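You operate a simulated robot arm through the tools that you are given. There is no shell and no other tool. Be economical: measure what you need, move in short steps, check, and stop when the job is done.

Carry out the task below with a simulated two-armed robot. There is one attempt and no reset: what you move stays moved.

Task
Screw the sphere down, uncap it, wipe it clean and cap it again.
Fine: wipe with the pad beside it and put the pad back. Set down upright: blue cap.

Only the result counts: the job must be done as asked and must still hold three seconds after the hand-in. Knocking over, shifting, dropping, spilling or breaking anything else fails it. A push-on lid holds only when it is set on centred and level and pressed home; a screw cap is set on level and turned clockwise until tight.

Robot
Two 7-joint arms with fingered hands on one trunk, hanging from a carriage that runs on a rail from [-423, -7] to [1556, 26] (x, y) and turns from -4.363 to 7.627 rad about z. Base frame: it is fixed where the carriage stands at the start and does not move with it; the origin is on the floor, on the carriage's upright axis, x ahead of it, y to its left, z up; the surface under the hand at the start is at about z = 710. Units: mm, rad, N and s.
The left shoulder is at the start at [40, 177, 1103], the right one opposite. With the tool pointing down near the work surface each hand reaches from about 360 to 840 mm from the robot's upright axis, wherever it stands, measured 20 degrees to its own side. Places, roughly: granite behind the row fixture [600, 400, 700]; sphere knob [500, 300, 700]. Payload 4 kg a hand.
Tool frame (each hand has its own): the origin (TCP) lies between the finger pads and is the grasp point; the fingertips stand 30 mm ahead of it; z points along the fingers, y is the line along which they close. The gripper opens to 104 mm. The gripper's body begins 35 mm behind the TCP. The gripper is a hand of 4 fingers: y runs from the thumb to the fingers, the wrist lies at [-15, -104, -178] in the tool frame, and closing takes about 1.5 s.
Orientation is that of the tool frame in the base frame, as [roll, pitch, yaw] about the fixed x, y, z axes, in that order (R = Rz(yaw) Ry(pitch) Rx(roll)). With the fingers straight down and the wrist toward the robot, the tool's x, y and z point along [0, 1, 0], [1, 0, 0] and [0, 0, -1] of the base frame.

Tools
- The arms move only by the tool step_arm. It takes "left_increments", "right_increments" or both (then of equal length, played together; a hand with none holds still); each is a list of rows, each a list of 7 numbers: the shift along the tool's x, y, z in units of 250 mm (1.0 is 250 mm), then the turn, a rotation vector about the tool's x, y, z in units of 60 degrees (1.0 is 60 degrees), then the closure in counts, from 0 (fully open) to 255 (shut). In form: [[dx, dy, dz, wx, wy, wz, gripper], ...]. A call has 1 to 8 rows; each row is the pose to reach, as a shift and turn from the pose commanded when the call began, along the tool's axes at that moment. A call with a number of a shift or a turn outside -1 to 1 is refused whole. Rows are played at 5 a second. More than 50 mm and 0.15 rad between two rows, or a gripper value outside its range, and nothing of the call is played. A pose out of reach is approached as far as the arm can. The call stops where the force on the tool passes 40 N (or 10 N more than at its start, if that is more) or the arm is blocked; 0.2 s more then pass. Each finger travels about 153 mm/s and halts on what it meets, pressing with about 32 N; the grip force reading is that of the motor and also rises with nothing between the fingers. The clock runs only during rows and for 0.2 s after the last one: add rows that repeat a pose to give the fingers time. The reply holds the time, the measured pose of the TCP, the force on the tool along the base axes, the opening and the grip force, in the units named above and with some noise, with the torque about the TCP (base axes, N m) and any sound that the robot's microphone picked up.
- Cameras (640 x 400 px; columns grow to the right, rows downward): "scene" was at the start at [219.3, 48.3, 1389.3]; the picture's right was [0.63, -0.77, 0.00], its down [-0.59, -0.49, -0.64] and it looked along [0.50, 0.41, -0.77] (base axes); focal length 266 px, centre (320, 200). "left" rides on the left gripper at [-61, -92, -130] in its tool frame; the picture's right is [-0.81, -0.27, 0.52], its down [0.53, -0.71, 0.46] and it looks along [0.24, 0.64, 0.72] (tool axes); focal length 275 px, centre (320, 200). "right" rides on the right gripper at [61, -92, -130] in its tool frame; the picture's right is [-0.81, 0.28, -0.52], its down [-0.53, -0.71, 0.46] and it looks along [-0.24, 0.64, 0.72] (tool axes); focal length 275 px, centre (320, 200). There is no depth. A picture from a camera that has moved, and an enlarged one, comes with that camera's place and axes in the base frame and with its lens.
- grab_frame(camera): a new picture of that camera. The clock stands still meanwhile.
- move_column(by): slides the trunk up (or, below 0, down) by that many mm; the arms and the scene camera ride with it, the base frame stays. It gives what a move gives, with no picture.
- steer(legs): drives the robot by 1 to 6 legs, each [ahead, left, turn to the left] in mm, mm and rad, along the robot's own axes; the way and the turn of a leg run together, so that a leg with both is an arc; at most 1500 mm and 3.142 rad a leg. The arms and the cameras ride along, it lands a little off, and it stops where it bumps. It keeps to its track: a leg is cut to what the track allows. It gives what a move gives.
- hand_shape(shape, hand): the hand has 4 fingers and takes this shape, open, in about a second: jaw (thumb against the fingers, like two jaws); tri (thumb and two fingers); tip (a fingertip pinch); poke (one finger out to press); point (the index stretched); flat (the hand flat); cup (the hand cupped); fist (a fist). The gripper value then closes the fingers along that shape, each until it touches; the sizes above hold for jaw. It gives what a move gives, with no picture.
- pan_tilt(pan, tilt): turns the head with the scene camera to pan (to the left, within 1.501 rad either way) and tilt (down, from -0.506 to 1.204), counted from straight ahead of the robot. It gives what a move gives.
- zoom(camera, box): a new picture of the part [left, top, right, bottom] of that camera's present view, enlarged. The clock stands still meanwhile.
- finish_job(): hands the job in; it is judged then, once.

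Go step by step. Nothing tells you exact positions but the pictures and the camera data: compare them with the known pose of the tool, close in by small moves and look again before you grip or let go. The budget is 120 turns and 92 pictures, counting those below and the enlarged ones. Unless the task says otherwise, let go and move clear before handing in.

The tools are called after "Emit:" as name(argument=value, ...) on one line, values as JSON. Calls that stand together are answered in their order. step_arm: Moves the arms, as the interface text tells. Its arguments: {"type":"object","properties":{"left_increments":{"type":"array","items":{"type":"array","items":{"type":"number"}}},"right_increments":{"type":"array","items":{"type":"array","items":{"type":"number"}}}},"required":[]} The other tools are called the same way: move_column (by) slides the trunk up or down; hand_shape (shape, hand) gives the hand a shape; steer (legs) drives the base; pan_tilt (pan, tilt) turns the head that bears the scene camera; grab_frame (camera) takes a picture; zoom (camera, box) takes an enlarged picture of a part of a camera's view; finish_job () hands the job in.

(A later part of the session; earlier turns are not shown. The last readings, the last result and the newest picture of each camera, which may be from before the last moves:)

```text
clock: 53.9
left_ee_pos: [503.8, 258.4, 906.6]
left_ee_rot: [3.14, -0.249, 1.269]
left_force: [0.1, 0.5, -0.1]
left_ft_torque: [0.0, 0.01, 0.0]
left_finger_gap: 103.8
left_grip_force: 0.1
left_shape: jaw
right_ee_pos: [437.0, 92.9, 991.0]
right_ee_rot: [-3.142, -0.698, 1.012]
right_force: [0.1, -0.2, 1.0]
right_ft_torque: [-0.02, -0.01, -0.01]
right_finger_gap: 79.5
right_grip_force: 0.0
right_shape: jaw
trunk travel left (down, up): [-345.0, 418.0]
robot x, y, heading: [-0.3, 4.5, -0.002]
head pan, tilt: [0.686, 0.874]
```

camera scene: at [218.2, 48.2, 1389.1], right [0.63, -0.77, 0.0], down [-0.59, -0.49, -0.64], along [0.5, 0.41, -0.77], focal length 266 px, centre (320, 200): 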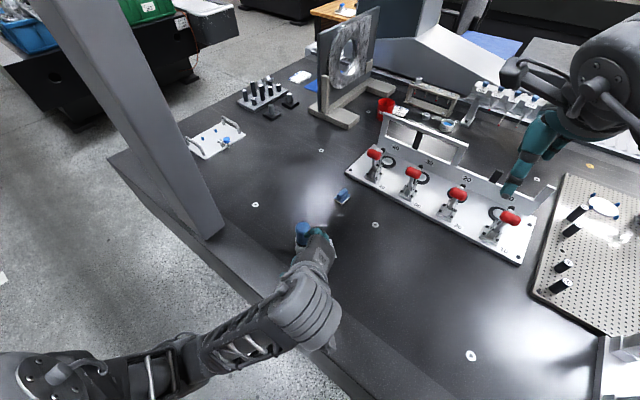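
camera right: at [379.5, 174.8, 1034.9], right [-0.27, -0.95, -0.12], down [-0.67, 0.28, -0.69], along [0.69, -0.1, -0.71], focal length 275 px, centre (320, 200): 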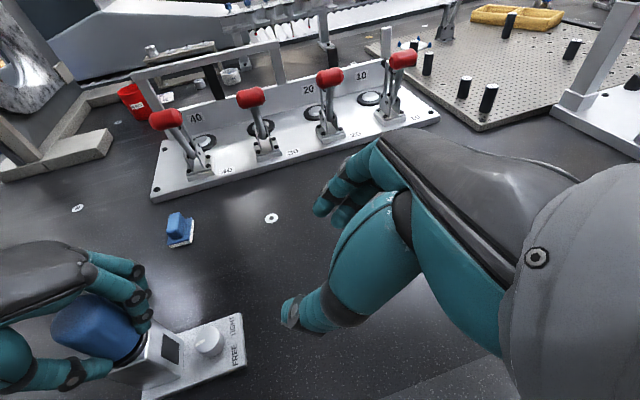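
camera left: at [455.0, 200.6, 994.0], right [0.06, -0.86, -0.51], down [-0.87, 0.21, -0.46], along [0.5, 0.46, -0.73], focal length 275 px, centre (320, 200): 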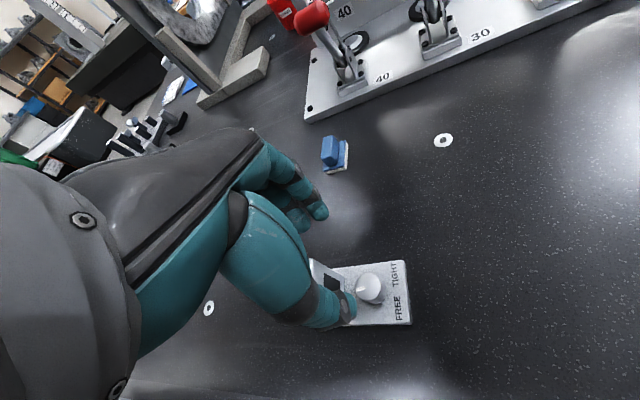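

Emit:
step_arm(left_increments=[[0.124, -0.03, 0.031, 0, -0.08, 0, 0], [0.247, -0.06, 0.063, 0, -0.16, 0, 0], [0.371, -0.09, 0.094, 0, -0.238, 0, 0], [0.371, -0.09, 0.094, 0, -0.238, 0, 0]])

Emit:
grab_frame(camera="left")

```text
clock: 54.9
left_ee_pos: [511.9, 357.2, 905.7]
left_ee_rot: [3.14, 0.005, 1.269]
left_force: [0.1, 0.3, 0.6]
left_ft_torque: [-0.01, 0.01, -0.01]
left_finger_gap: 104.0
left_grip_force: 0.1
left_shape: jaw
right_ee_pos: [435.8, 90.8, 990.8]
right_ee_rot: [3.14, -0.697, 1.013]
right_force: [-0.3, 0.6, 0.4]
right_ft_torque: [-0.01, -0.03, 0.0]
right_finger_gap: 79.4
right_grip_force: 0.1
right_shape: jaw
trunk travel left (down, up): [-345.0, 418.0]
robot x, y, heading: [-1.0, 2.6, 0.001]
head pan, tilt: [0.686, 0.874]
```

```text
30 pictures are left
camera left: at [406.5, 326.5, 1037.7], right [-0.5, -0.69, -0.52], down [-0.52, 0.72, -0.46], along [0.69, 0.04, -0.72], focal length 275 px, centre (320, 200)
```

left: 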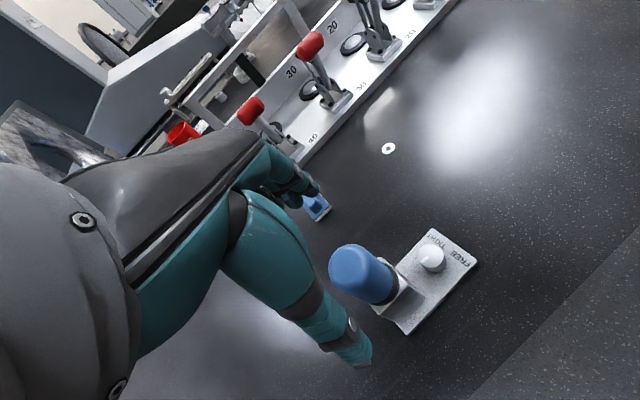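

Emit:
step_arm(left_increments=[[-0.003, 0.002, 0.165, 0, 0, 0, 0], [-0.007, 0.005, 0.33, 0, 0, 0, 0], [-0.007, 0.005, 0.33, 0, 0, 0, 80], [-0.007, 0.005, 0.33, 0, 0, 0, 140], [-0.007, 0.005, 0.33, 0, 0, 0, 180], [-0.007, 0.005, 0.33, 0, 0, 0, 220], [-0.007, 0.005, 0.33, 0, 0, 0, 220]])

```text
clock: 56.5
left_ee_pos: [511.1, 352.4, 826.5]
left_ee_rot: [3.14, -0.001, 1.27]
left_force: [0.3, -1.2, -0.8]
left_ft_torque: [0.01, 0.0, 0.01]
left_finger_gap: 30.8
left_grip_force: 31.6
left_shape: jaw
right_ee_pos: [436.1, 92.2, 991.5]
right_ee_rot: [3.141, -0.698, 1.013]
right_force: [0.7, 0.4, 0.2]
right_ft_torque: [-0.03, 0.01, -0.02]
right_finger_gap: 79.4
right_grip_force: 0.1
right_shape: jaw
trunk travel left (down, up): [-345.0, 418.0]
robot x, y, heading: [-1.8, -0.3, 0.002]
head pan, tilt: [0.686, 0.874]
```

Cap gripped. I'll try a gentle straight pull up first to tell a push-on cap from a screw cap.

Emit:
step_arm(left_increments=[[0, 0, -0.01, 0, 0, 0, 220], [0, 0, -0.02, 0, 0, 0, 220], [0, 0, -0.03, 0, 0, 0, 220], [0, 0, -0.04, 0, 0, 0, 220]])

Emit:
zoom(camera="left", box=[220, 180, 440, 320])

```text
clock: 57.5
left_ee_pos: [512.7, 353.4, 835.2]
left_ee_rot: [3.141, 0.004, 1.269]
left_force: [-2.6, -2.6, -2.0]
left_ft_torque: [-0.02, 0.03, -0.04]
left_finger_gap: 30.5
left_grip_force: 31.9
left_shape: jaw
right_ee_pos: [435.9, 91.2, 991.5]
right_ee_rot: [3.139, -0.697, 1.015]
right_force: [-0.3, 0.7, 0.9]
right_ft_torque: [0.01, 0.02, 0.0]
right_finger_gap: 79.2
right_grip_force: 0.0
right_shape: jaw
trunk travel left (down, up): [-345.0, 418.0]
robot x, y, heading: [1.1, 2.7, -0.004]
head pan, tilt: [0.686, 0.874]
```

```text
2.86 times, centred on (330, 250) of left
camera zoom: at [408.2, 323.1, 967.4], right [-0.5, -0.69, -0.51], down [-0.52, 0.72, -0.46], along [0.69, 0.04, -0.73], focal length 786 px, centre (291, 57)
```

zoom: 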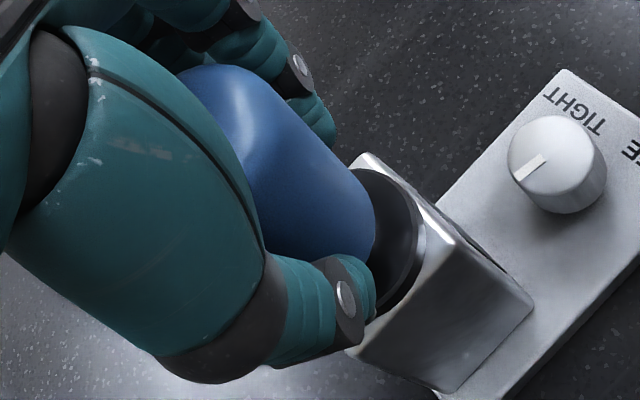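

The cap slides off with almost no force, so it's a push-on cap. Lifting it clear.

Emit:
step_arm(left_increments=[[0, 0, -0.1, 0, 0, 0, 220], [0, 0, -0.22, 0, 0, 0, 220], [0, 0, -0.36, 0, 0, 0, 220], [0.15, 0, -0.4, 0, 0, 0, 220], [0.3, 0, -0.4, 0, 0, 0, 220], [0.38, 0, -0.4, 0, 0, 0, 220]])

Emit:
zoom(camera="scene", box=[240, 180, 380, 280])

```text
clock: 58.9
left_ee_pos: [540.2, 445.9, 936.6]
left_ee_rot: [3.141, 0.004, 1.27]
left_force: [0.6, 0.7, 1.1]
left_ft_torque: [-0.01, 0.0, 0.04]
left_finger_gap: 30.1
left_grip_force: 31.9
left_shape: jaw
right_ee_pos: [436.5, 91.6, 990.8]
right_ee_rot: [3.141, -0.696, 1.014]
right_force: [1.3, 0.1, -0.1]
right_ft_torque: [0.02, 0.03, 0.03]
right_finger_gap: 79.1
right_grip_force: 0.1
right_shape: jaw
trunk travel left (down, up): [-345.0, 418.0]
robot x, y, heading: [-0.1, 1.2, 0.002]
head pan, tilt: [0.686, 0.874]
```

```text
4.00 times, centred on (310, 230) of scene
camera zoom: at [219.4, 48.5, 1509.4], right [0.63, -0.77, 0.0], down [-0.59, -0.49, -0.64], along [0.5, 0.41, -0.77], focal length 1063 px, centre (360, 80)
```

zoom: 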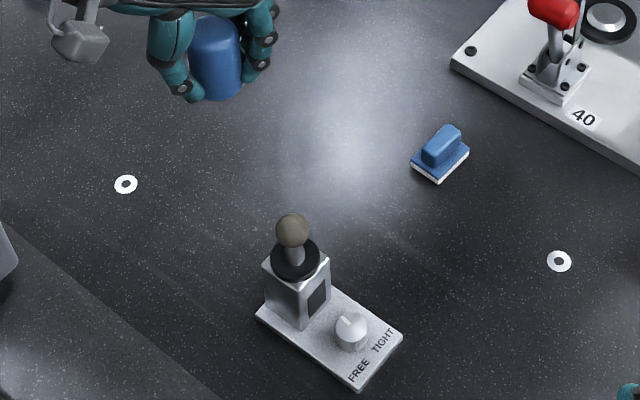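

The dirty ball on its stem is exposed. I'll set the cap down upright on the free table at about (540,470).

Emit:
step_arm(left_increments=[[0.095, -0.03, 0.1, 0, 0, 0, 220], [0.095, -0.03, 0.28, 0, 0, 0, 220], [0.095, -0.03, 0.46, 0, 0, 0, 220], [0.095, -0.03, 0.62, 0, 0, 0, 220], [0.095, -0.03, 0.66, 0, 0, 0, 220], [0.095, -0.03, 0.69, 0, 0, 0, 220]])

Emit:
step_arm(left_increments=[[0, 0, 0.012, 0, 0, 0, 220], [0, 0, 0.024, 0, 0, 0, 220], [0, 0, 0.036, 0, 0, 0, 220], [0, 0, 0.048, 0, 0, 0, 220]])

```text
clock: 60.3
left_ee_pos: [540.1, 469.5, 763.0]
left_ee_rot: [3.139, 0.001, 1.269]
left_force: [0.9, 0.7, -0.3]
left_ft_torque: [0.01, -0.01, 0.03]
left_finger_gap: 30.2
left_grip_force: 32.3
left_shape: jaw
right_ee_pos: [436.1, 92.6, 990.4]
right_ee_rot: [3.14, -0.697, 1.013]
right_force: [-0.3, 0.6, -0.2]
right_ft_torque: [-0.02, 0.06, -0.01]
right_finger_gap: 79.2
right_grip_force: 0.1
right_shape: jaw
trunk travel left (down, up): [-345.0, 418.0]
robot x, y, heading: [1.0, -0.3, 0.001]
head pan, tilt: [0.686, 0.874]
```

```text
clock: 61.3
left_ee_pos: [541.9, 472.3, 751.6]
left_ee_rot: [3.139, 0.003, 1.268]
left_force: [-0.6, 0.7, -0.4]
left_ft_torque: [0.03, -0.02, -0.01]
left_finger_gap: 30.1
left_grip_force: 32.2
left_shape: jaw
right_ee_pos: [436.0, 92.5, 990.6]
right_ee_rot: [3.141, -0.699, 1.012]
right_force: [-0.6, -0.5, -0.3]
right_ft_torque: [-0.05, -0.01, -0.03]
right_finger_gap: 79.3
right_grip_force: 0.0
right_shape: jaw
trunk travel left (down, up): [-345.0, 418.0]
robot x, y, heading: [1.0, -0.3, -0.003]
head pan, tilt: [0.686, 0.874]
```

Emit:
step_arm(left_increments=[[0, 0, 0.01, 0, 0, 0, 220], [0, 0, 0.02, 0, 0, 0, 220], [0, 0, 0.03, 0, 0, 0, 220], [0, 0, 0.04, 0, 0, 0, 220]])

Emit:
zoom(camera="scene", box=[240, 170, 380, 270])

```text
clock: 62.3
left_ee_pos: [541.5, 470.7, 742.1]
left_ee_rot: [3.139, 0.001, 1.269]
left_force: [-0.2, 0.6, 1.4]
left_ft_torque: [0.03, 0.01, -0.01]
left_finger_gap: 30.2
left_grip_force: 32.2
left_shape: jaw
right_ee_pos: [436.3, 92.0, 990.6]
right_ee_rot: [3.141, -0.697, 1.012]
right_force: [-0.4, -0.5, -0.5]
right_ft_torque: [0.0, 0.03, 0.0]
right_finger_gap: 79.0
right_grip_force: 0.0
right_shape: jaw
trunk travel left (down, up): [-345.0, 418.0]
robot x, y, heading: [-2.0, -0.0, 0.004]
head pan, tilt: [0.686, 0.874]
```

```text
4.00 times, centred on (310, 220) of scene
camera zoom: at [219.3, 48.4, 1509.4], right [0.63, -0.77, 0.0], down [-0.59, -0.49, -0.64], along [0.5, 0.41, -0.77], focal length 1063 px, centre (360, 120)
```

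zoom: 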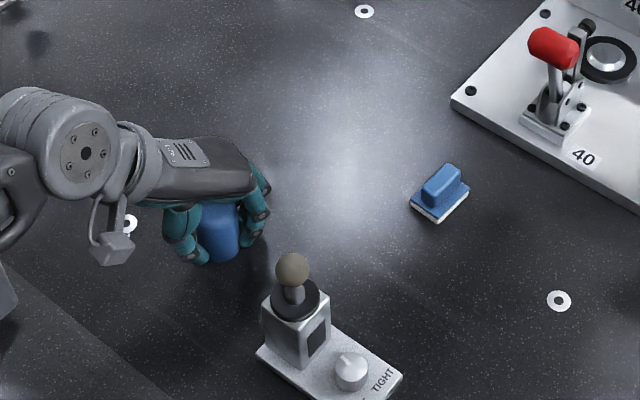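

Emit:
step_arm(left_increments=[[0, 0, 0.006, 0, 0, 0, 220], [0, 0, 0.012, 0, 0, 0, 220], [0, 0, 0.018, 0, 0, 0, 220]])

```text
clock: 63.1
left_ee_pos: [542.7, 470.9, 741.0]
left_ee_rot: [3.136, 0.0, 1.268]
left_force: [-7.6, -1.0, 23.4]
left_ft_torque: [-0.07, 0.3, -0.08]
left_finger_gap: 30.9
left_grip_force: 32.5
left_shape: jaw
right_ee_pos: [436.4, 94.3, 991.9]
right_ee_rot: [3.14, -0.699, 1.014]
right_force: [-0.1, -0.2, -0.5]
right_ft_torque: [-0.02, -0.02, -0.02]
right_finger_gap: 79.2
right_grip_force: 0.0
right_shape: jaw
trunk travel left (down, up): [-345.0, 418.0]
robot x, y, heading: [-4.5, 2.7, -0.007]
head pan, tilt: [0.686, 0.874]
```

In contact with the table. Opening gradually, then checking before rising.

Emit:
step_arm(left_increments=[[0, 0, -0.008, 0, 0, 0, 215], [0, 0, -0.008, 0, 0, 0, 170], [0, 0, -0.008, 0, 0, 0, 150], [0, 0, -0.008, 0, 0, 0, 120], [0, 0, -0.008, 0, 0, 0, 60], [0, 0, -0.008, 0, 0, 0, 0], [0, 0, -0.008, 0, 0, 0, 0]])

Emit:
zoom(camera="left", box=[200, 150, 440, 300])

```text
clock: 64.7
left_ee_pos: [540.5, 471.9, 741.1]
left_ee_rot: [-3.141, 0.0, 1.269]
left_force: [-5.9, 0.3, 15.1]
left_ft_torque: [-0.06, -0.62, 0.02]
left_finger_gap: 98.3
left_grip_force: 0.1
left_shape: jaw
right_ee_pos: [436.4, 93.6, 991.0]
right_ee_rot: [3.141, -0.699, 1.012]
right_force: [-0.3, 0.5, 0.7]
right_ft_torque: [0.0, 0.01, 0.03]
right_finger_gap: 78.9
right_grip_force: 0.1
right_shape: jaw
trunk travel left (down, up): [-345.0, 418.0]
robot x, y, heading: [-4.7, -2.0, 0.002]
head pan, tilt: [0.686, 0.874]
```

```text
2.67 times, centred on (320, 225) of left
camera zoom: at [435.5, 441.3, 871.0], right [-0.5, -0.69, -0.52], down [-0.52, 0.72, -0.46], along [0.69, 0.04, -0.72], focal length 734 px, centre (320, 133)
```

zoom: 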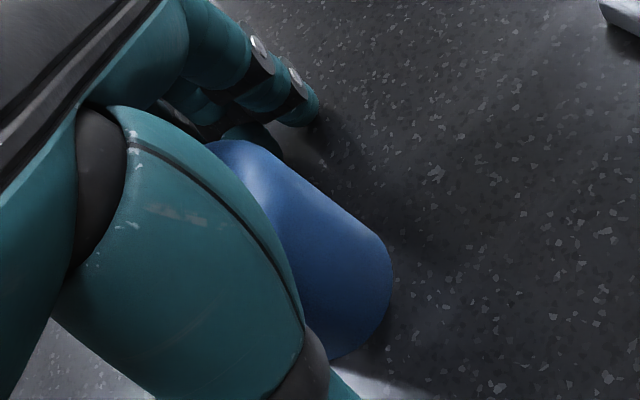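

The cap stands upright. Rising straight up, then turning toward the pad.

Emit:
step_arm(left_increments=[[0, 0, -0.1, 0, 0, 0, 0], [0, 0, -0.28, 0, 0, 0, 0], [0, 0, -0.46, 0, 0, 0, 0], [0, 0, -0.6, 0, 0, 0.13, 0], [0, 0.1, -0.6, 0, 0, 0.26, 0], [0, 0.25, -0.6, 0, 0, 0.39, 0], [0, 0.4, -0.6, 0, 0, 0.52, 0], [0, 0.55, -0.6, 0, 0, 0.65, 0]])

```text
clock: 66.5
left_ee_pos: [677.1, 430.3, 889.6]
left_ee_rot: [3.139, -0.003, 0.585]
left_force: [-0.4, 0.7, 0.1]
left_ft_torque: [-0.02, 0.02, 0.0]
left_finger_gap: 104.1
left_grip_force: 0.1
left_shape: jaw
right_ee_pos: [439.5, 93.0, 992.6]
right_ee_rot: [3.139, -0.701, 1.014]
right_force: [0.7, 0.2, 0.5]
right_ft_torque: [-0.01, 0.05, 0.01]
right_finger_gap: 79.2
right_grip_force: 0.0
right_shape: jaw
trunk travel left (down, up): [-345.0, 418.0]
robot x, y, heading: [-3.0, 2.3, -0.001]
head pan, tilt: [0.686, 0.874]
```

Emit:
step_arm(left_increments=[[-0.015, 0.064, 0.04, 0, 0, 0.112, 60], [-0.031, 0.128, 0.08, 0, 0, 0.224, 110], [-0.046, 0.191, 0.12, 0, 0, 0.335, 110], [-0.062, 0.255, 0.16, 0, 0, 0.447, 110], [-0.077, 0.319, 0.2, 0, 0, 0.559, 110], [-0.077, 0.319, 0.2, 0, 0, 0.559, 110]])

Emit:
grab_frame(camera="left")

Emit:
zoom(camera="scene", box=[260, 170, 400, 270])

```text
clock: 67.9
left_ee_pos: [645.1, 341.0, 853.1]
left_ee_rot: [3.139, 0.0, 0.0]
left_force: [-0.1, -0.5, 0.6]
left_ft_torque: [-0.03, -0.05, -0.02]
left_finger_gap: 59.3
left_grip_force: 0.1
left_shape: jaw
left hand out of reach, approached as far as the arm can: row 2, 3, 4, 5, 6
right_ee_pos: [435.1, 93.9, 990.2]
right_ee_rot: [-3.14, -0.698, 1.011]
right_force: [-0.6, 0.3, -0.9]
right_ft_torque: [-0.03, 0.03, 0.02]
right_finger_gap: 79.6
right_grip_force: 0.0
right_shape: jaw
trunk travel left (down, up): [-345.0, 418.0]
robot x, y, heading: [-1.5, 4.1, -0.0]
head pan, tilt: [0.686, 0.874]
```

```text
25 pictures are left
camera left: at [584.5, 433.1, 984.4], right [-0.81, 0.27, -0.52], down [0.53, 0.71, -0.46], along [0.24, -0.65, -0.72], focal length 275 px, centre (320, 200)
```

left: 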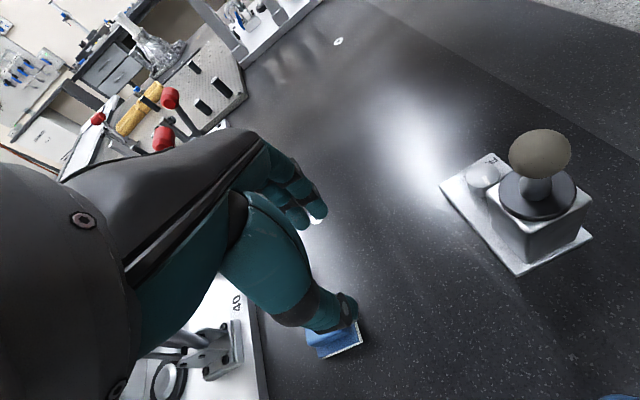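

```text
4.00 times, centred on (330, 220) of scene
camera zoom: at [218.6, 48.6, 1509.1], right [0.63, -0.77, 0.0], down [-0.59, -0.49, -0.64], along [0.5, 0.41, -0.77], focal length 1063 px, centre (280, 120)
```

zoom: 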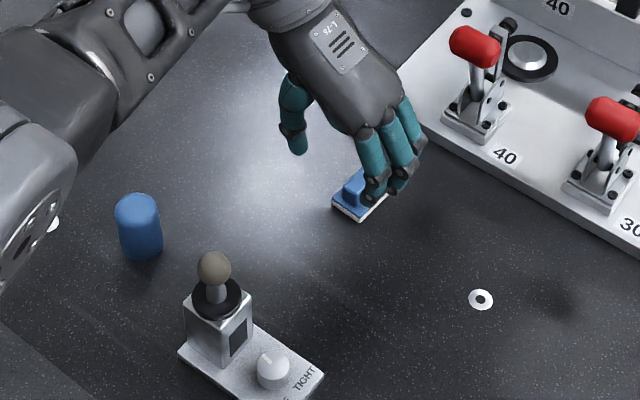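

With that yaw the pad is just out of reach, so I'll drive the carriage 80 mm ahead.

Emit:
steer(legs=[[80, 0, 0]])

Emit:
zoom(camera="left", box=[200, 160, 440, 340])

```text
clock: 68.9
left_ee_pos: [726.3, 342.4, 854.2]
left_ee_rot: [3.14, -0.002, 0.001]
left_force: [0.3, 0.0, -0.5]
left_ft_torque: [-0.03, 0.01, 0.04]
left_finger_gap: 59.1
left_grip_force: 0.1
left_shape: jaw
right_ee_pos: [517.2, 92.5, 991.6]
right_ee_rot: [-3.14, -0.698, 1.013]
right_force: [0.1, 0.5, 0.7]
right_ft_torque: [0.0, 0.06, -0.03]
right_finger_gap: 79.3
right_grip_force: 0.1
right_shape: jaw
trunk travel left (down, up): [-345.0, 418.0]
robot x, y, heading: [78.1, 5.2, -0.001]
head pan, tilt: [0.686, 0.874]
```

```text
2.22 times, centred on (320, 250) of left
camera zoom: at [665.6, 434.2, 985.2], right [-0.81, 0.27, -0.52], down [0.53, 0.71, -0.46], along [0.25, -0.64, -0.72], focal length 612 px, centre (320, 89)
```

zoom: 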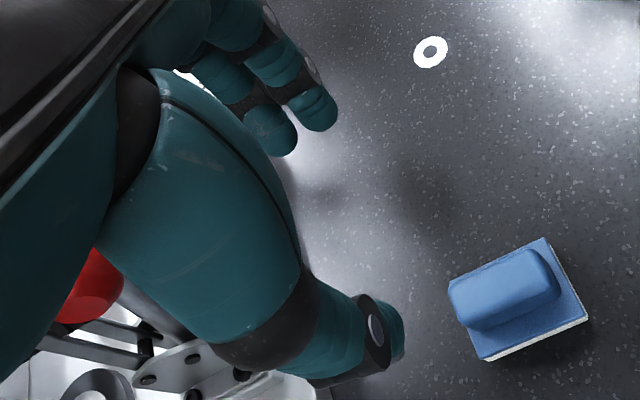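

Pad handle at about (708,353), rotated about -15°. Aligning and lowering to a stage above it.

Emit:
step_arm(left_increments=[[-0.036, -0.022, 0.09, 0, 0, 0.125, 110], [-0.073, -0.044, 0.18, 0, 0, 0.25, 110], [-0.073, -0.044, 0.256, 0, 0, 0.25, 110], [-0.073, -0.044, 0.256, 0, 0, 0.25, 110]])

Emit:
zoom(camera="left", box=[200, 160, 440, 340])

```text
clock: 69.9
left_ee_pos: [681.4, 348.1, 807.1]
left_ee_rot: [3.14, 0.0, -0.26]
left_force: [0.2, -0.3, -0.6]
left_ft_torque: [0.03, -0.01, -0.04]
left_finger_gap: 59.4
left_grip_force: 0.0
left_shape: jaw
left hand out of reach, approached as far as the arm can: row 1, 2, 3, 4
right_ee_pos: [516.1, 93.9, 991.1]
right_ee_rot: [3.14, -0.698, 1.015]
right_force: [-0.2, -1.1, -0.4]
right_ft_torque: [0.05, -0.04, -0.01]
right_finger_gap: 79.1
right_grip_force: 0.1
right_shape: jaw
trunk travel left (down, up): [-345.0, 418.0]
robot x, y, heading: [75.3, 0.0, 0.003]
head pan, tilt: [0.686, 0.874]
```

```text
2.22 times, centred on (320, 250) of left
camera zoom: at [646.8, 453.0, 937.0], right [-0.71, 0.47, -0.52], down [0.7, 0.55, -0.46], along [0.07, -0.69, -0.72], focal length 612 px, centre (320, 89)
```

zoom: 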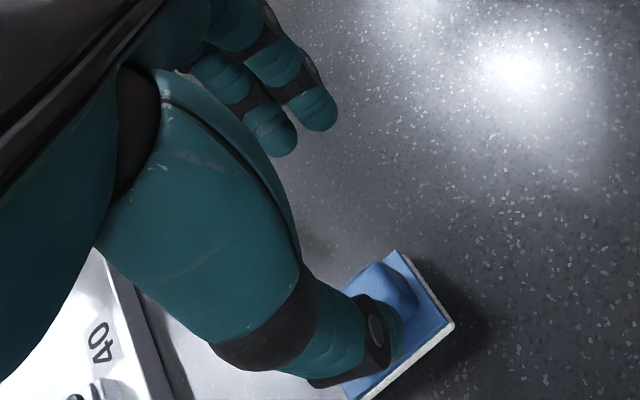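

Emit:
steer(legs=[[60, 0, 0]])

Emit:
step_arm(left_increments=[[0, 0, 0, 0, 0, 0, 110]])

```text
clock: 70.9
left_ee_pos: [742.4, 349.0, 808.0]
left_ee_rot: [-3.141, -0.002, -0.26]
left_force: [0.0, -0.5, 0.4]
left_ft_torque: [-0.01, 0.0, -0.02]
left_finger_gap: 59.5
left_grip_force: 0.1
left_shape: jaw
right_ee_pos: [576.5, 95.8, 990.5]
right_ee_rot: [3.141, -0.699, 1.012]
right_force: [-0.4, 0.2, 0.4]
right_ft_torque: [-0.02, 0.04, 0.02]
right_finger_gap: 79.3
right_grip_force: 0.0
right_shape: jaw
trunk travel left (down, up): [-345.0, 418.0]
robot x, y, heading: [138.5, 5.2, -0.002]
head pan, tilt: [0.686, 0.874]
```

```text
clock: 71.3
left_ee_pos: [742.4, 349.3, 807.1]
left_ee_rot: [3.14, -0.002, -0.259]
left_force: [-0.9, -0.3, 0.2]
left_ft_torque: [-0.01, 0.02, 0.01]
left_finger_gap: 59.6
left_grip_force: 0.0
left_shape: jaw
right_ee_pos: [574.9, 94.4, 991.1]
right_ee_rot: [3.141, -0.698, 1.014]
right_force: [0.0, -0.5, -0.4]
right_ft_torque: [0.01, -0.03, -0.01]
right_finger_gap: 79.2
right_grip_force: 0.2
right_shape: jaw
trunk travel left (down, up): [-345.0, 418.0]
robot x, y, heading: [139.6, 5.8, 0.003]
head pan, tilt: [0.686, 0.874]
```

Emit:
step_arm(left_increments=[[-0.067, 0.009, 0.05, 0, 0, 0, 110], [-0.134, 0.019, 0.108, 0, 0, 0, 110], [-0.134, 0.019, 0.108, 0, 0, 0, 110]])

Emit:
zoom(camera="left", box=[240, 180, 440, 320])

```text
clock: 72.1
left_ee_pos: [707.7, 353.3, 781.6]
left_ee_rot: [3.139, -0.001, -0.259]
left_force: [-0.1, -0.7, 0.3]
left_ft_torque: [0.01, 0.0, -0.01]
left_finger_gap: 59.6
left_grip_force: 0.0
left_shape: jaw
right_ee_pos: [576.4, 95.3, 990.8]
right_ee_rot: [-3.141, -0.698, 1.013]
right_force: [1.2, 0.2, -0.5]
right_ft_torque: [0.0, -0.03, -0.02]
right_finger_gap: 79.1
right_grip_force: 0.1
right_shape: jaw
trunk travel left (down, up): [-345.0, 418.0]
robot x, y, heading: [141.3, -0.6, 0.001]
head pan, tilt: [0.686, 0.874]
```

```text
2.86 times, centred on (340, 250) of left
camera zoom: at [672.8, 458.1, 912.0], right [-0.71, 0.47, -0.52], down [0.7, 0.55, -0.46], along [0.07, -0.69, -0.72], focal length 786 px, centre (263, 57)
```

zoom: 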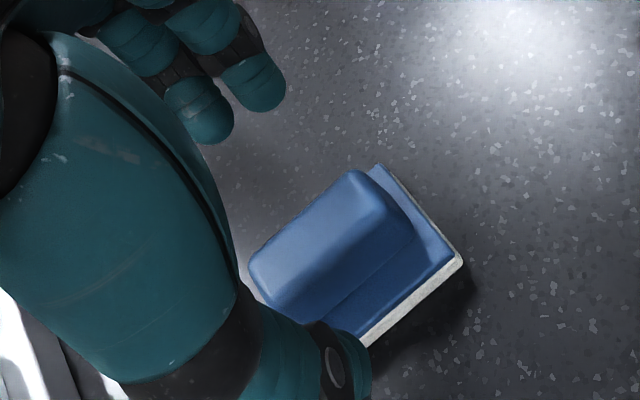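

Emit:
step_arm(left_increments=[[0.003, 0.01, 0.05, 0, 0, -0.124, 110], [0.003, 0.01, 0.112, 0, 0, -0.124, 110], [0.003, 0.01, 0.112, 0, 0, -0.124, 150], [0.003, 0.01, 0.112, 0, 0, -0.124, 190], [0.003, 0.01, 0.112, 0, 0, -0.124, 240], [0.003, 0.01, 0.112, 0, 0, -0.124, 240], [0.003, 0.01, 0.112, 0, 0, -0.124, 240]])

Emit:
zoom(camera="left", box=[240, 180, 440, 320])

```text
clock: 73.7
left_ee_pos: [706.8, 348.9, 753.1]
left_ee_rot: [3.141, -0.002, -0.129]
left_force: [0.1, 0.6, 0.0]
left_ft_torque: [-0.01, 0.01, 0.0]
left_finger_gap: 12.3
left_grip_force: 31.8
left_shape: jaw
right_ee_pos: [575.5, 95.2, 990.1]
right_ee_rot: [3.141, -0.698, 1.015]
right_force: [-0.4, 0.8, -0.8]
right_ft_torque: [-0.02, -0.01, 0.02]
right_finger_gap: 79.4
right_grip_force: 0.1
right_shape: jaw
trunk travel left (down, up): [-345.0, 418.0]
robot x, y, heading: [138.9, 2.4, 0.001]
head pan, tilt: [0.686, 0.874]
```

```text
2.86 times, centred on (340, 250) of left
camera zoom: at [659.4, 448.5, 884.2], right [-0.77, 0.38, -0.52], down [0.62, 0.64, -0.46], along [0.16, -0.67, -0.72], focal length 786 px, centre (263, 57)
```

zoom: 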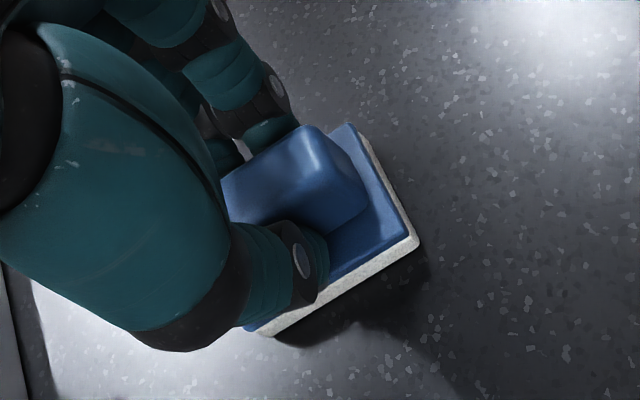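

The pad is held firmly. Lifting it, then driving the carriage back.

Emit:
step_arm(left_increments=[[0, 0, -0.1, 0, 0, 0, 240], [0, 0, -0.25, 0, 0, 0, 240], [0, 0, -0.42, 0, 0, 0, 240], [0, 0, -0.6, 0, 0, 0, 240], [0, 0, -0.75, 0, 0, 0, 240], [0, 0, -0.75, 0, 0, 0, 240]])

Emit:
steer(legs=[[-120, 0, 0]])

```text
clock: 75.1
left_ee_pos: [706.9, 354.7, 939.5]
left_ee_rot: [3.139, -0.001, -0.129]
left_force: [-0.1, -0.2, -1.0]
left_ft_torque: [-0.01, -0.04, -0.01]
left_finger_gap: 12.5
left_grip_force: 32.2
left_shape: jaw
right_ee_pos: [575.4, 94.1, 990.6]
right_ee_rot: [-3.141, -0.698, 1.014]
right_force: [-0.2, -0.1, 0.3]
right_ft_torque: [-0.03, 0.01, -0.01]
right_finger_gap: 79.2
right_grip_force: 0.1
right_shape: jaw
trunk travel left (down, up): [-345.0, 418.0]
robot x, y, heading: [140.8, 3.0, 0.003]
head pan, tilt: [0.686, 0.874]
```

```text
clock: 76.3
left_ee_pos: [584.0, 352.9, 938.9]
left_ee_rot: [3.139, 0.0, -0.126]
left_force: [-0.8, 0.1, -0.3]
left_ft_torque: [-0.02, -0.02, -0.02]
left_finger_gap: 12.3
left_grip_force: 31.6
left_shape: jaw
right_ee_pos: [452.6, 94.0, 990.5]
right_ee_rot: [-3.14, -0.698, 1.014]
right_force: [0.7, 0.3, 0.2]
right_ft_torque: [0.0, -0.03, 0.0]
right_finger_gap: 79.1
right_grip_force: 0.0
right_shape: jaw
trunk travel left (down, up): [-345.0, 418.0]
robot x, y, heading: [15.7, -1.4, 0.005]
head pan, tilt: [0.686, 0.874]
```

Emit:
step_arm(left_increments=[[-0.15, 0.015, 0, 0, 0, 0, 240], [-0.287, 0.029, 0.05, 0, 0, 0, 240], [-0.287, 0.029, 0.13, 0, 0, 0, 240], [-0.287, 0.029, 0.13, 0, 0, 0, 240]])

Emit:
zoom(camera="scene", box=[240, 170, 380, 270])

Emit:
zoom(camera="left", box=[220, 160, 420, 300])

```text
clock: 77.3
left_ee_pos: [511.3, 355.5, 905.5]
left_ee_rot: [3.141, -0.004, -0.127]
left_force: [0.0, 0.0, -0.3]
left_ft_torque: [-0.01, 0.04, 0.0]
left_finger_gap: 12.5
left_grip_force: 32.4
left_shape: jaw
right_ee_pos: [454.7, 93.4, 990.7]
right_ee_rot: [3.14, -0.697, 1.017]
right_force: [0.7, 0.2, 0.3]
right_ft_torque: [0.01, 0.0, -0.03]
right_finger_gap: 79.5
right_grip_force: 0.1
right_shape: jaw
trunk travel left (down, up): [-345.0, 418.0]
robot x, y, heading: [17.4, 1.2, 0.004]
head pan, tilt: [0.686, 0.874]
```

```text
4.00 times, centred on (310, 220) of scene
camera zoom: at [236.6, 49.3, 1509.3], right [0.64, -0.77, 0.0], down [-0.59, -0.49, -0.64], along [0.49, 0.41, -0.77], focal length 1063 px, centre (360, 120)
```

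zoom: 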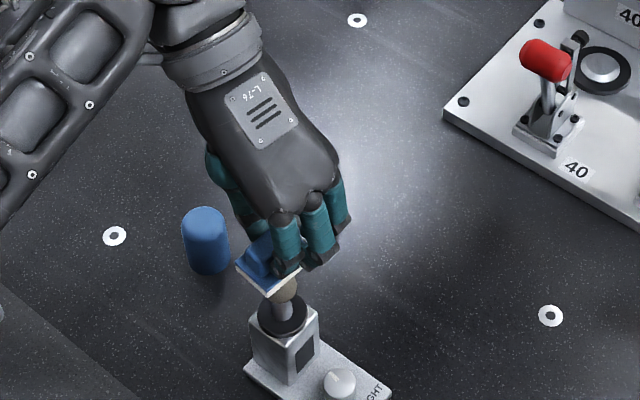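

```text
2.86 times, centred on (320, 230) of left
camera zoom: at [463.4, 454.6, 1036.8], right [-0.77, 0.37, -0.52], down [0.62, 0.64, -0.46], along [0.16, -0.67, -0.72], focal length 786 px, centre (320, 114)
```

zoom: 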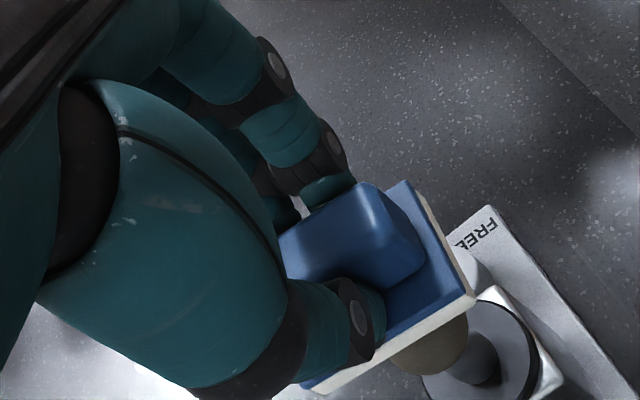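

Pad is above the ball. Lowering slowly until it touches.

Emit:
step_arm(left_increments=[[0, 0, 0.016, 0, 0, 0, 240], [0, 0, 0.032, 0, 0, 0, 240], [0, 0, 0.048, 0, 0, 0, 240], [0, 0, 0.06, 0, 0, 0, 240]])

```text
clock: 78.3
left_ee_pos: [511.0, 355.4, 890.3]
left_ee_rot: [3.138, -0.001, -0.126]
left_force: [-0.4, -0.8, -0.8]
left_ft_torque: [0.02, 0.01, 0.0]
left_finger_gap: 12.6
left_grip_force: 32.1
left_shape: jaw
right_ee_pos: [454.1, 94.4, 991.4]
right_ee_rot: [-3.141, -0.7, 1.016]
right_force: [-0.6, 0.0, -0.6]
right_ft_torque: [-0.02, -0.01, 0.0]
right_finger_gap: 79.0
right_grip_force: 0.1
right_shape: jaw
trunk travel left (down, up): [-345.0, 418.0]
robot x, y, heading: [18.7, 0.7, -0.004]
head pan, tilt: [0.686, 0.874]
```

Emit:
step_arm(left_increments=[[0, 0, 0.01, 0, 0, 0, 240], [0, 0, 0.02, 0, 0, 0, 240], [0, 0, 0.03, 0, 0, 0, 240]])

```text
clock: 79.1
left_ee_pos: [512.4, 356.7, 886.7]
left_ee_rot: [3.14, -0.005, -0.126]
left_force: [-5.9, -1.9, 21.8]
left_ft_torque: [-0.14, 0.26, -0.01]
left_finger_gap: 12.8
left_grip_force: 32.2
left_shape: jaw
right_ee_pos: [454.4, 95.6, 992.1]
right_ee_rot: [-3.141, -0.699, 1.017]
right_force: [0.2, -0.1, 0.1]
right_ft_torque: [0.01, 0.03, -0.01]
right_finger_gap: 79.4
right_grip_force: 0.1
right_shape: jaw
trunk travel left (down, up): [-345.0, 418.0]
robot x, y, heading: [19.0, -1.0, 0.001]
head pan, tilt: [0.686, 0.874]
```

Contact made. Easing a little and wiping with strokes in x and y.

Emit:
step_arm(left_increments=[[0.03, 0, -0.005, 0, 0, 0, 240], [0.05, 0, -0.005, 0, 0, 0, 240], [0, 0, -0.005, 0, 0, 0, 240], [-0.05, 0, -0.005, 0, 0, 0, 240], [0, 0, -0.005, 0, 0, 0, 240], [0.05, 0, -0.005, 0, 0, 0, 240], [0, 0, -0.005, 0, 0, 0, 240], [-0.05, 0, -0.005, 0, 0, 0, 240]])

Emit:
step_arm(left_increments=[[0.05, 0.03, 0, 0, 0, 0, 240], [0.05, 0.05, 0, 0, 0, 0, 240], [0.05, 0, 0, 0, 0, 0, 240], [0.05, -0.05, 0, 0, 0, 0, 240], [0.05, 0, 0, 0, 0, 0, 240], [0.05, 0.05, 0, 0, 0, 0, 240], [0.05, -0.05, 0, 0, 0, 0, 240], [0.05, 0, 0, 0, 0, 0, 240]])

Emit:
zoom(camera="scene", box=[270, 200, 340, 260])

```text
clock: 80.9
left_ee_pos: [500.1, 359.1, 886.5]
left_ee_rot: [3.139, 0.001, -0.127]
left_force: [0.9, 0.4, 2.0]
left_ft_torque: [0.01, -0.07, -0.01]
left_finger_gap: 12.8
left_grip_force: 31.9
left_shape: jaw
right_ee_pos: [453.9, 94.2, 989.6]
right_ee_rot: [-3.141, -0.698, 1.015]
right_force: [-0.7, -0.9, -0.2]
right_ft_torque: [0.04, 0.0, 0.0]
right_finger_gap: 79.5
right_grip_force: 0.1
right_shape: jaw
trunk travel left (down, up): [-345.0, 418.0]
robot x, y, heading: [19.9, 1.9, 0.007]
head pan, tilt: [0.686, 0.874]
```

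```text
clock: 82.7
left_ee_pos: [515.1, 361.7, 888.0]
left_ee_rot: [-3.135, -0.003, -0.122]
left_force: [1.2, 9.0, 19.1]
left_ft_torque: [0.26, -0.01, -0.03]
left_finger_gap: 13.4
left_grip_force: 32.1
left_shape: jaw
right_ee_pos: [454.7, 97.1, 991.5]
right_ee_rot: [3.141, -0.702, 1.019]
right_force: [0.7, -0.2, -0.1]
right_ft_torque: [0.0, -0.02, 0.0]
right_finger_gap: 79.1
right_grip_force: 0.0
right_shape: jaw
trunk travel left (down, up): [-345.0, 418.0]
robot x, y, heading: [15.4, -2.7, 0.004]
head pan, tilt: [0.686, 0.874]
```

```text
6.67 times, centred on (305, 230) of scene
camera zoom: at [237.6, 51.0, 1509.8], right [0.64, -0.77, 0.0], down [-0.59, -0.49, -0.64], along [0.5, 0.41, -0.77], focal length 1771 px, centre (420, 0)
```

zoom: 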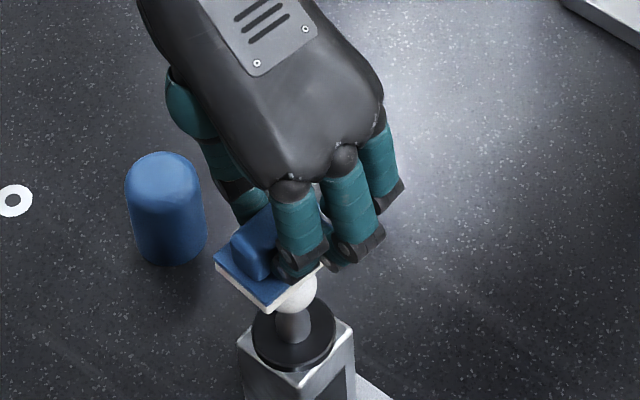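

The ball has turned white and looks clean. Lifting and checking it.

Emit:
step_arm(left_increments=[[0, 0, -0.05, 0, 0, 0, 240], [0, 0, -0.2, 0, 0, 0, 240], [0.15, 0, -0.22, 0, 0, 0, 240], [0.29, 0, -0.22, 0, 0, 0, 240], [0.29, 0, -0.22, 0, 0, 0, 240]])

Emit:
zoom(camera="scene", box=[270, 200, 340, 260])

Emit:
steer(legs=[[122, 0, 0]])

```text
clock: 83.9
left_ee_pos: [580.7, 349.0, 940.7]
left_ee_rot: [3.139, 0.001, -0.127]
left_force: [1.0, 0.3, -0.2]
left_ft_torque: [0.0, 0.01, 0.03]
left_finger_gap: 13.2
left_grip_force: 32.0
left_shape: jaw
right_ee_pos: [452.3, 92.7, 990.7]
right_ee_rot: [3.14, -0.698, 1.017]
right_force: [-0.4, 0.2, -0.4]
right_ft_torque: [-0.03, 0.01, 0.0]
right_finger_gap: 79.5
right_grip_force: 0.1
right_shape: jaw
trunk travel left (down, up): [-345.0, 418.0]
robot x, y, heading: [16.0, 3.6, 0.007]
head pan, tilt: [0.686, 0.874]
```

```text
6.67 times, centred on (305, 230) of scene
camera zoom: at [236.4, 49.3, 1509.2], right [0.64, -0.77, 0.0], down [-0.59, -0.49, -0.64], along [0.49, 0.41, -0.77], focal length 1771 px, centre (420, 0)
```

zoom: 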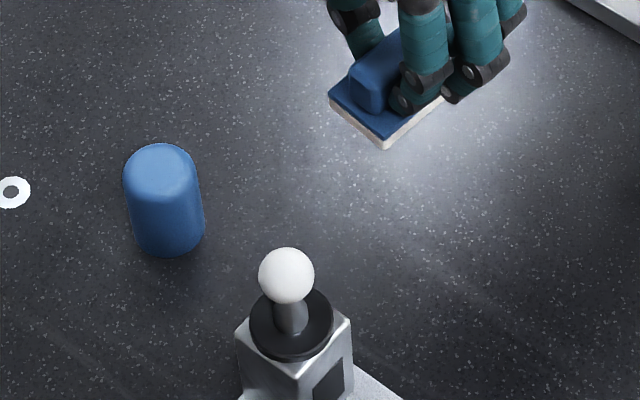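

```text
clock: 85.2
left_ee_pos: [702.3, 351.2, 941.5]
left_ee_rot: [3.139, -0.002, -0.129]
left_force: [-0.2, 0.1, 0.2]
left_ft_torque: [-0.04, 0.04, 0.01]
left_finger_gap: 13.0
left_grip_force: 31.8
left_shape: jaw
right_ee_pos: [573.4, 95.9, 991.6]
right_ee_rot: [3.141, -0.697, 1.015]
right_force: [0.1, 0.1, 1.1]
right_ft_torque: [-0.02, 0.01, -0.03]
right_finger_gap: 79.3
right_grip_force: 0.1
right_shape: jaw
trunk travel left (down, up): [-345.0, 418.0]
robot x, y, heading: [140.1, 2.2, 0.004]
head pan, tilt: [0.686, 0.874]
```

Ball is clean. Returning the pad to its spot.

Emit:
step_arm(left_increments=[[0.018, 0.002, 0.18, 0, 0, 0, 240], [0.018, 0.002, 0.36, 0, 0, 0, 240], [0.018, 0.002, 0.54, 0, 0, 0, 240], [0.018, 0.002, 0.66, 0, 0, 0, 240], [0.018, 0.002, 0.71, 0, 0, 0, 240], [0.018, 0.002, 0.73, 0, 0, 0, 240]])

Emit:
step_arm(left_increments=[[0, 0, 0.008, 0, 0, 0, 240], [0, 0, 0.016, 0, 0, 0, 240], [0, 0, 0.024, 0, 0, 0, 240]])

```text
clock: 86.6
left_ee_pos: [705.3, 350.1, 757.9]
left_ee_rot: [3.14, 0.0, -0.128]
left_force: [0.5, 0.0, -0.2]
left_ft_torque: [0.0, 0.0, 0.01]
left_finger_gap: 13.4
left_grip_force: 31.7
left_shape: jaw
right_ee_pos: [574.2, 94.7, 990.5]
right_ee_rot: [3.14, -0.696, 1.016]
right_force: [-1.1, -0.7, 0.2]
right_ft_torque: [0.03, 0.02, 0.01]
right_finger_gap: 79.4
right_grip_force: 0.0
right_shape: jaw
trunk travel left (down, up): [-345.0, 418.0]
robot x, y, heading: [133.3, 0.8, 0.006]
head pan, tilt: [0.686, 0.874]
```

```text
clock: 87.4
left_ee_pos: [707.6, 350.9, 754.1]
left_ee_rot: [3.139, -0.003, -0.128]
left_force: [-1.8, -2.0, 8.5]
left_ft_torque: [-0.2, 0.17, 0.01]
left_finger_gap: 13.1
left_grip_force: 32.1
left_shape: jaw
right_ee_pos: [574.2, 96.7, 991.6]
right_ee_rot: [-3.141, -0.698, 1.015]
right_force: [0.3, -0.5, 0.8]
right_ft_torque: [0.01, -0.01, -0.04]
right_finger_gap: 79.3
right_grip_force: 0.1
right_shape: jaw
trunk travel left (down, up): [-345.0, 418.0]
robot x, y, heading: [137.1, 7.8, 0.002]
head pan, tilt: [0.686, 0.874]
```

Emit:
step_arm(left_increments=[[0, 0, -0.004, 0, 0, 0, 200], [0, 0, -0.004, 0, 0, 0, 160], [0, 0, -0.004, 0, 0, 0, 120], [0, 0, -0.06, 0, 0, 0, 120], [0, 0, -0.2, 0, 0, 0, 120], [0, 0, -0.36, 0, 0, 0, 60], [0, 0, -0.52, 0, 0, 0, 0], [0, 0, -0.68, 0, 0, 0, 0]])

Emit:
steer(legs=[[-138, 0, 0]])

Emit:
grab_frame(camera="scene")

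```text
clock: 89.2
left_ee_pos: [704.3, 347.5, 924.5]
left_ee_rot: [3.14, -0.001, -0.127]
left_force: [0.9, -0.3, -0.4]
left_ft_torque: [-0.05, 0.0, -0.01]
left_finger_gap: 103.7
left_grip_force: 0.1
left_shape: jaw
right_ee_pos: [573.9, 95.5, 989.9]
right_ee_rot: [3.141, -0.698, 1.016]
right_force: [0.0, 0.4, -0.1]
right_ft_torque: [0.01, -0.01, 0.02]
right_finger_gap: 79.4
right_grip_force: 0.0
right_shape: jaw
trunk travel left (down, up): [-345.0, 418.0]
robot x, y, heading: [136.4, 7.3, 0.006]
head pan, tilt: [0.686, 0.874]
```

```text
clock: 90.5
left_ee_pos: [561.5, 344.8, 923.5]
left_ee_rot: [3.14, 0.0, -0.125]
left_force: [-0.1, 1.1, -0.5]
left_ft_torque: [0.03, -0.03, -0.02]
left_finger_gap: 103.7
left_grip_force: 0.2
left_shape: jaw
right_ee_pos: [431.1, 95.4, 990.2]
right_ee_rot: [3.141, -0.698, 1.018]
right_force: [-0.2, 0.6, -0.6]
right_ft_torque: [-0.04, 0.03, -0.04]
right_finger_gap: 79.4
right_grip_force: 0.0
right_shape: jaw
trunk travel left (down, up): [-345.0, 418.0]
robot x, y, heading: [-6.2, -1.9, 0.005]
head pan, tilt: [0.686, 0.874]
```

```text
15 pictures are left
camera scene: at [214.6, 49.4, 1509.2], right [0.64, -0.77, 0.0], down [-0.59, -0.49, -0.64], along [0.49, 0.41, -0.77], focal length 266 px, centre (320, 200)
```

scene: 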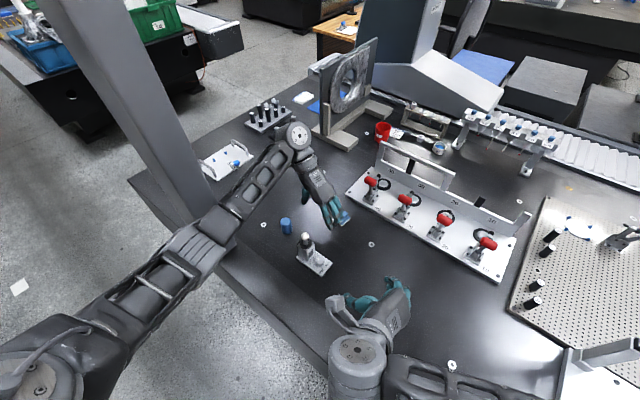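

The pad is back in place. Now heading back to the cap near (541,471).

Emit:
step_arm(left_increments=[[-0.012, -0.062, 0, 0, 0, -0.117, 0], [-0.024, -0.125, 0, 0, 0, -0.233, 0], [-0.036, -0.187, 0, 0, 0, -0.35, 0], [-0.049, -0.249, 0, 0, 0, -0.467, 0], [-0.061, -0.312, 0, 0, 0, -0.583, 0], [-0.073, -0.374, 0, 0, 0, -0.7, 0], [-0.073, -0.374, 0, 0, 0, -0.7, 0]])

```text
clock: 92.1
left_ee_pos: [555.5, 442.0, 924.1]
left_ee_rot: [3.141, -0.002, 0.61]
left_force: [0.0, -0.1, -0.2]
left_ft_torque: [0.0, 0.0, 0.0]
left_finger_gap: 103.8
left_grip_force: 0.0
left_shape: jaw
right_ee_pos: [432.7, 94.5, 991.0]
right_ee_rot: [3.142, -0.699, 1.018]
right_force: [0.7, 0.8, -0.1]
right_ft_torque: [0.01, -0.02, 0.02]
right_finger_gap: 79.1
right_grip_force: 0.1
right_shape: jaw
trunk travel left (down, up): [-345.0, 418.0]
robot x, y, heading: [-3.7, -0.1, 0.007]
head pan, tilt: [0.686, 0.874]
```

Emit:
step_arm(left_increments=[[0.003, -0.021, 0.02, 0, 0, -0.105, 0], [0.006, -0.043, 0.06, 0, 0, -0.21, 0], [0.01, -0.064, 0.12, 0, 0, -0.315, 0], [0.013, -0.085, 0.18, 0, 0, -0.42, 0], [0.016, -0.107, 0.24, 0, 0, -0.525, 0], [0.019, -0.128, 0.3, 0, 0, -0.63, 0], [0.019, -0.128, 0.3, 0, 0, -0.63, 0]])

Emit:
grab_frame(camera="left")

```text
clock: 93.7
left_ee_pos: [542.6, 470.3, 849.6]
left_ee_rot: [3.139, 0.002, 1.272]
left_force: [-0.3, 0.4, -0.9]
left_ft_torque: [-0.06, 0.03, -0.01]
left_finger_gap: 103.8
left_grip_force: 0.0
left_shape: jaw
right_ee_pos: [433.4, 94.3, 991.1]
right_ee_rot: [3.141, -0.698, 1.019]
right_force: [0.3, 0.1, -0.6]
right_ft_torque: [0.01, -0.03, -0.01]
right_finger_gap: 79.4
right_grip_force: 0.1
right_shape: jaw
trunk travel left (down, up): [-345.0, 418.0]
robot x, y, heading: [-3.2, -3.6, 0.005]
head pan, tilt: [0.686, 0.874]
```

```text
14 pictures are left
camera left: at [437.4, 439.6, 979.9], right [-0.5, -0.69, -0.52], down [-0.52, 0.72, -0.46], along [0.69, 0.04, -0.72], focal length 275 px, centre (320, 200)
```

left: 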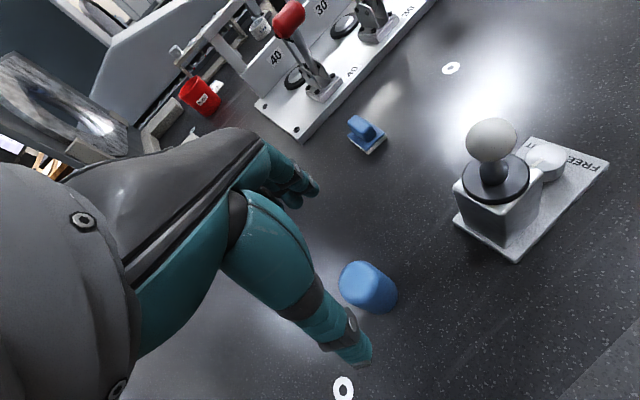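

Emit:
step_arm(left_increments=[[0, -0.004, 0.1, 0, 0, 0, 60], [0, -0.008, 0.25, 0, 0, 0, 80], [0, -0.008, 0.38, 0, 0, 0, 80], [0, -0.008, 0.42, 0, 0, 0, 100], [0, -0.008, 0.42, 0, 0, 0, 140], [0, -0.008, 0.42, 0, 0, 0, 180], [0, -0.008, 0.42, 0, 0, 0, 220], [0, -0.008, 0.42, 0, 0, 0, 220]])

Emit:
zoom(camera="left", box=[220, 160, 420, 300])

```text
clock: 95.5
left_ee_pos: [542.8, 471.3, 744.0]
left_ee_rot: [3.139, 0.002, 1.268]
left_force: [0.7, 0.7, 1.0]
left_ft_torque: [-0.01, 0.0, -0.03]
left_finger_gap: 29.5
left_grip_force: 32.4
left_shape: jaw
right_ee_pos: [431.6, 95.2, 990.5]
right_ee_rot: [3.14, -0.699, 1.018]
right_force: [1.0, 0.7, 0.4]
right_ft_torque: [0.01, 0.0, -0.01]
right_finger_gap: 79.1
right_grip_force: 0.1
right_shape: jaw
trunk travel left (down, up): [-345.0, 418.0]
robot x, y, heading: [-4.0, -0.7, 0.003]
head pan, tilt: [0.686, 0.874]
```

```text
2.86 times, centred on (320, 230) of left
camera zoom: at [437.0, 440.4, 875.7], right [-0.5, -0.69, -0.52], down [-0.52, 0.72, -0.46], along [0.69, 0.04, -0.72], focal length 786 px, centre (320, 114)
```

zoom: 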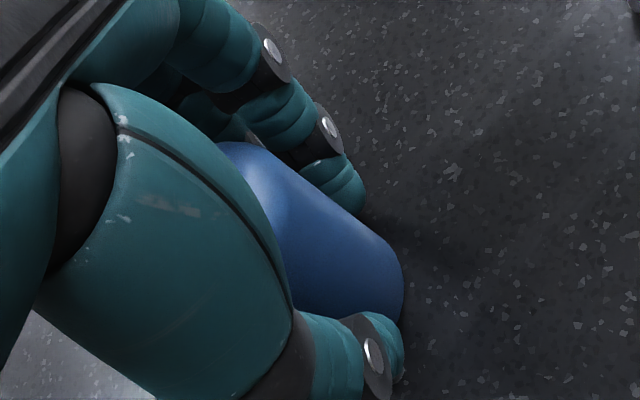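

Cap gripped as before. Lifting it and carrying it above the ball.

Emit:
step_arm(left_increments=[[0, 0, -0.12, 0, 0, 0, 220], [0, 0, -0.3, 0, 0, 0, 220], [0, 0, -0.48, 0, 0, 0, 220], [0, 0, -0.66, 0, 0, 0, 220], [-0.15, 0.008, -0.72, 0, 0, 0, 220], [-0.32, 0.017, -0.72, 0, 0, 0, 220], [-0.482, 0.025, -0.72, 0, 0, 0, 220], [-0.482, 0.025, -0.72, 0, 0, 0, 220]])

Emit:
zoom(camera="left", box=[220, 160, 420, 300])

Emit:
zoom(camera="scene", box=[260, 190, 360, 270])

```text
clock: 97.3
left_ee_pos: [508.8, 350.4, 925.7]
left_ee_rot: [3.141, 0.001, 1.268]
left_force: [0.5, 0.3, -0.8]
left_ft_torque: [-0.01, 0.01, 0.03]
left_finger_gap: 29.4
left_grip_force: 32.4
left_shape: jaw
right_ee_pos: [432.5, 95.3, 990.5]
right_ee_rot: [3.141, -0.698, 1.016]
right_force: [-0.4, 0.1, 0.1]
right_ft_torque: [-0.02, 0.04, -0.01]
right_finger_gap: 79.4
right_grip_force: 0.0
right_shape: jaw
trunk travel left (down, up): [-345.0, 418.0]
robot x, y, heading: [-0.2, 4.4, 0.004]
head pan, tilt: [0.686, 0.874]
```

```text
2.86 times, centred on (320, 230) of left
camera zoom: at [404.5, 320.8, 1056.0], right [-0.5, -0.69, -0.52], down [-0.52, 0.72, -0.46], along [0.69, 0.04, -0.72], focal length 786 px, centre (320, 114)
```

zoom: 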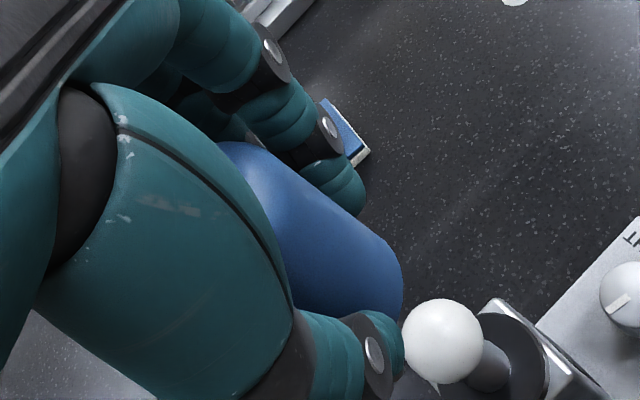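

```text
5.00 times, centred on (310, 230) of scene
camera zoom: at [215.2, 49.7, 1509.4], right [0.64, -0.77, 0.0], down [-0.59, -0.49, -0.64], along [0.49, 0.41, -0.77], focal length 1328 px, centre (370, 50)
```

zoom: 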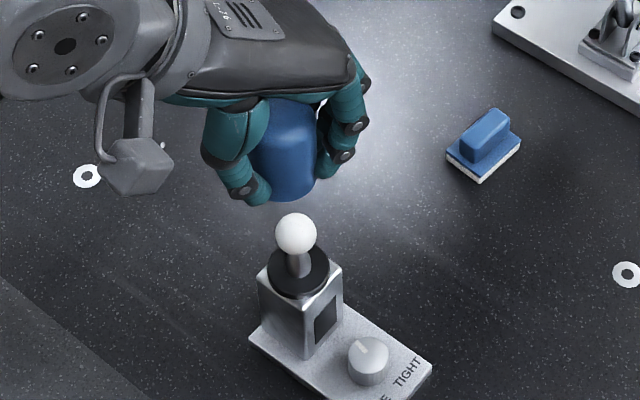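

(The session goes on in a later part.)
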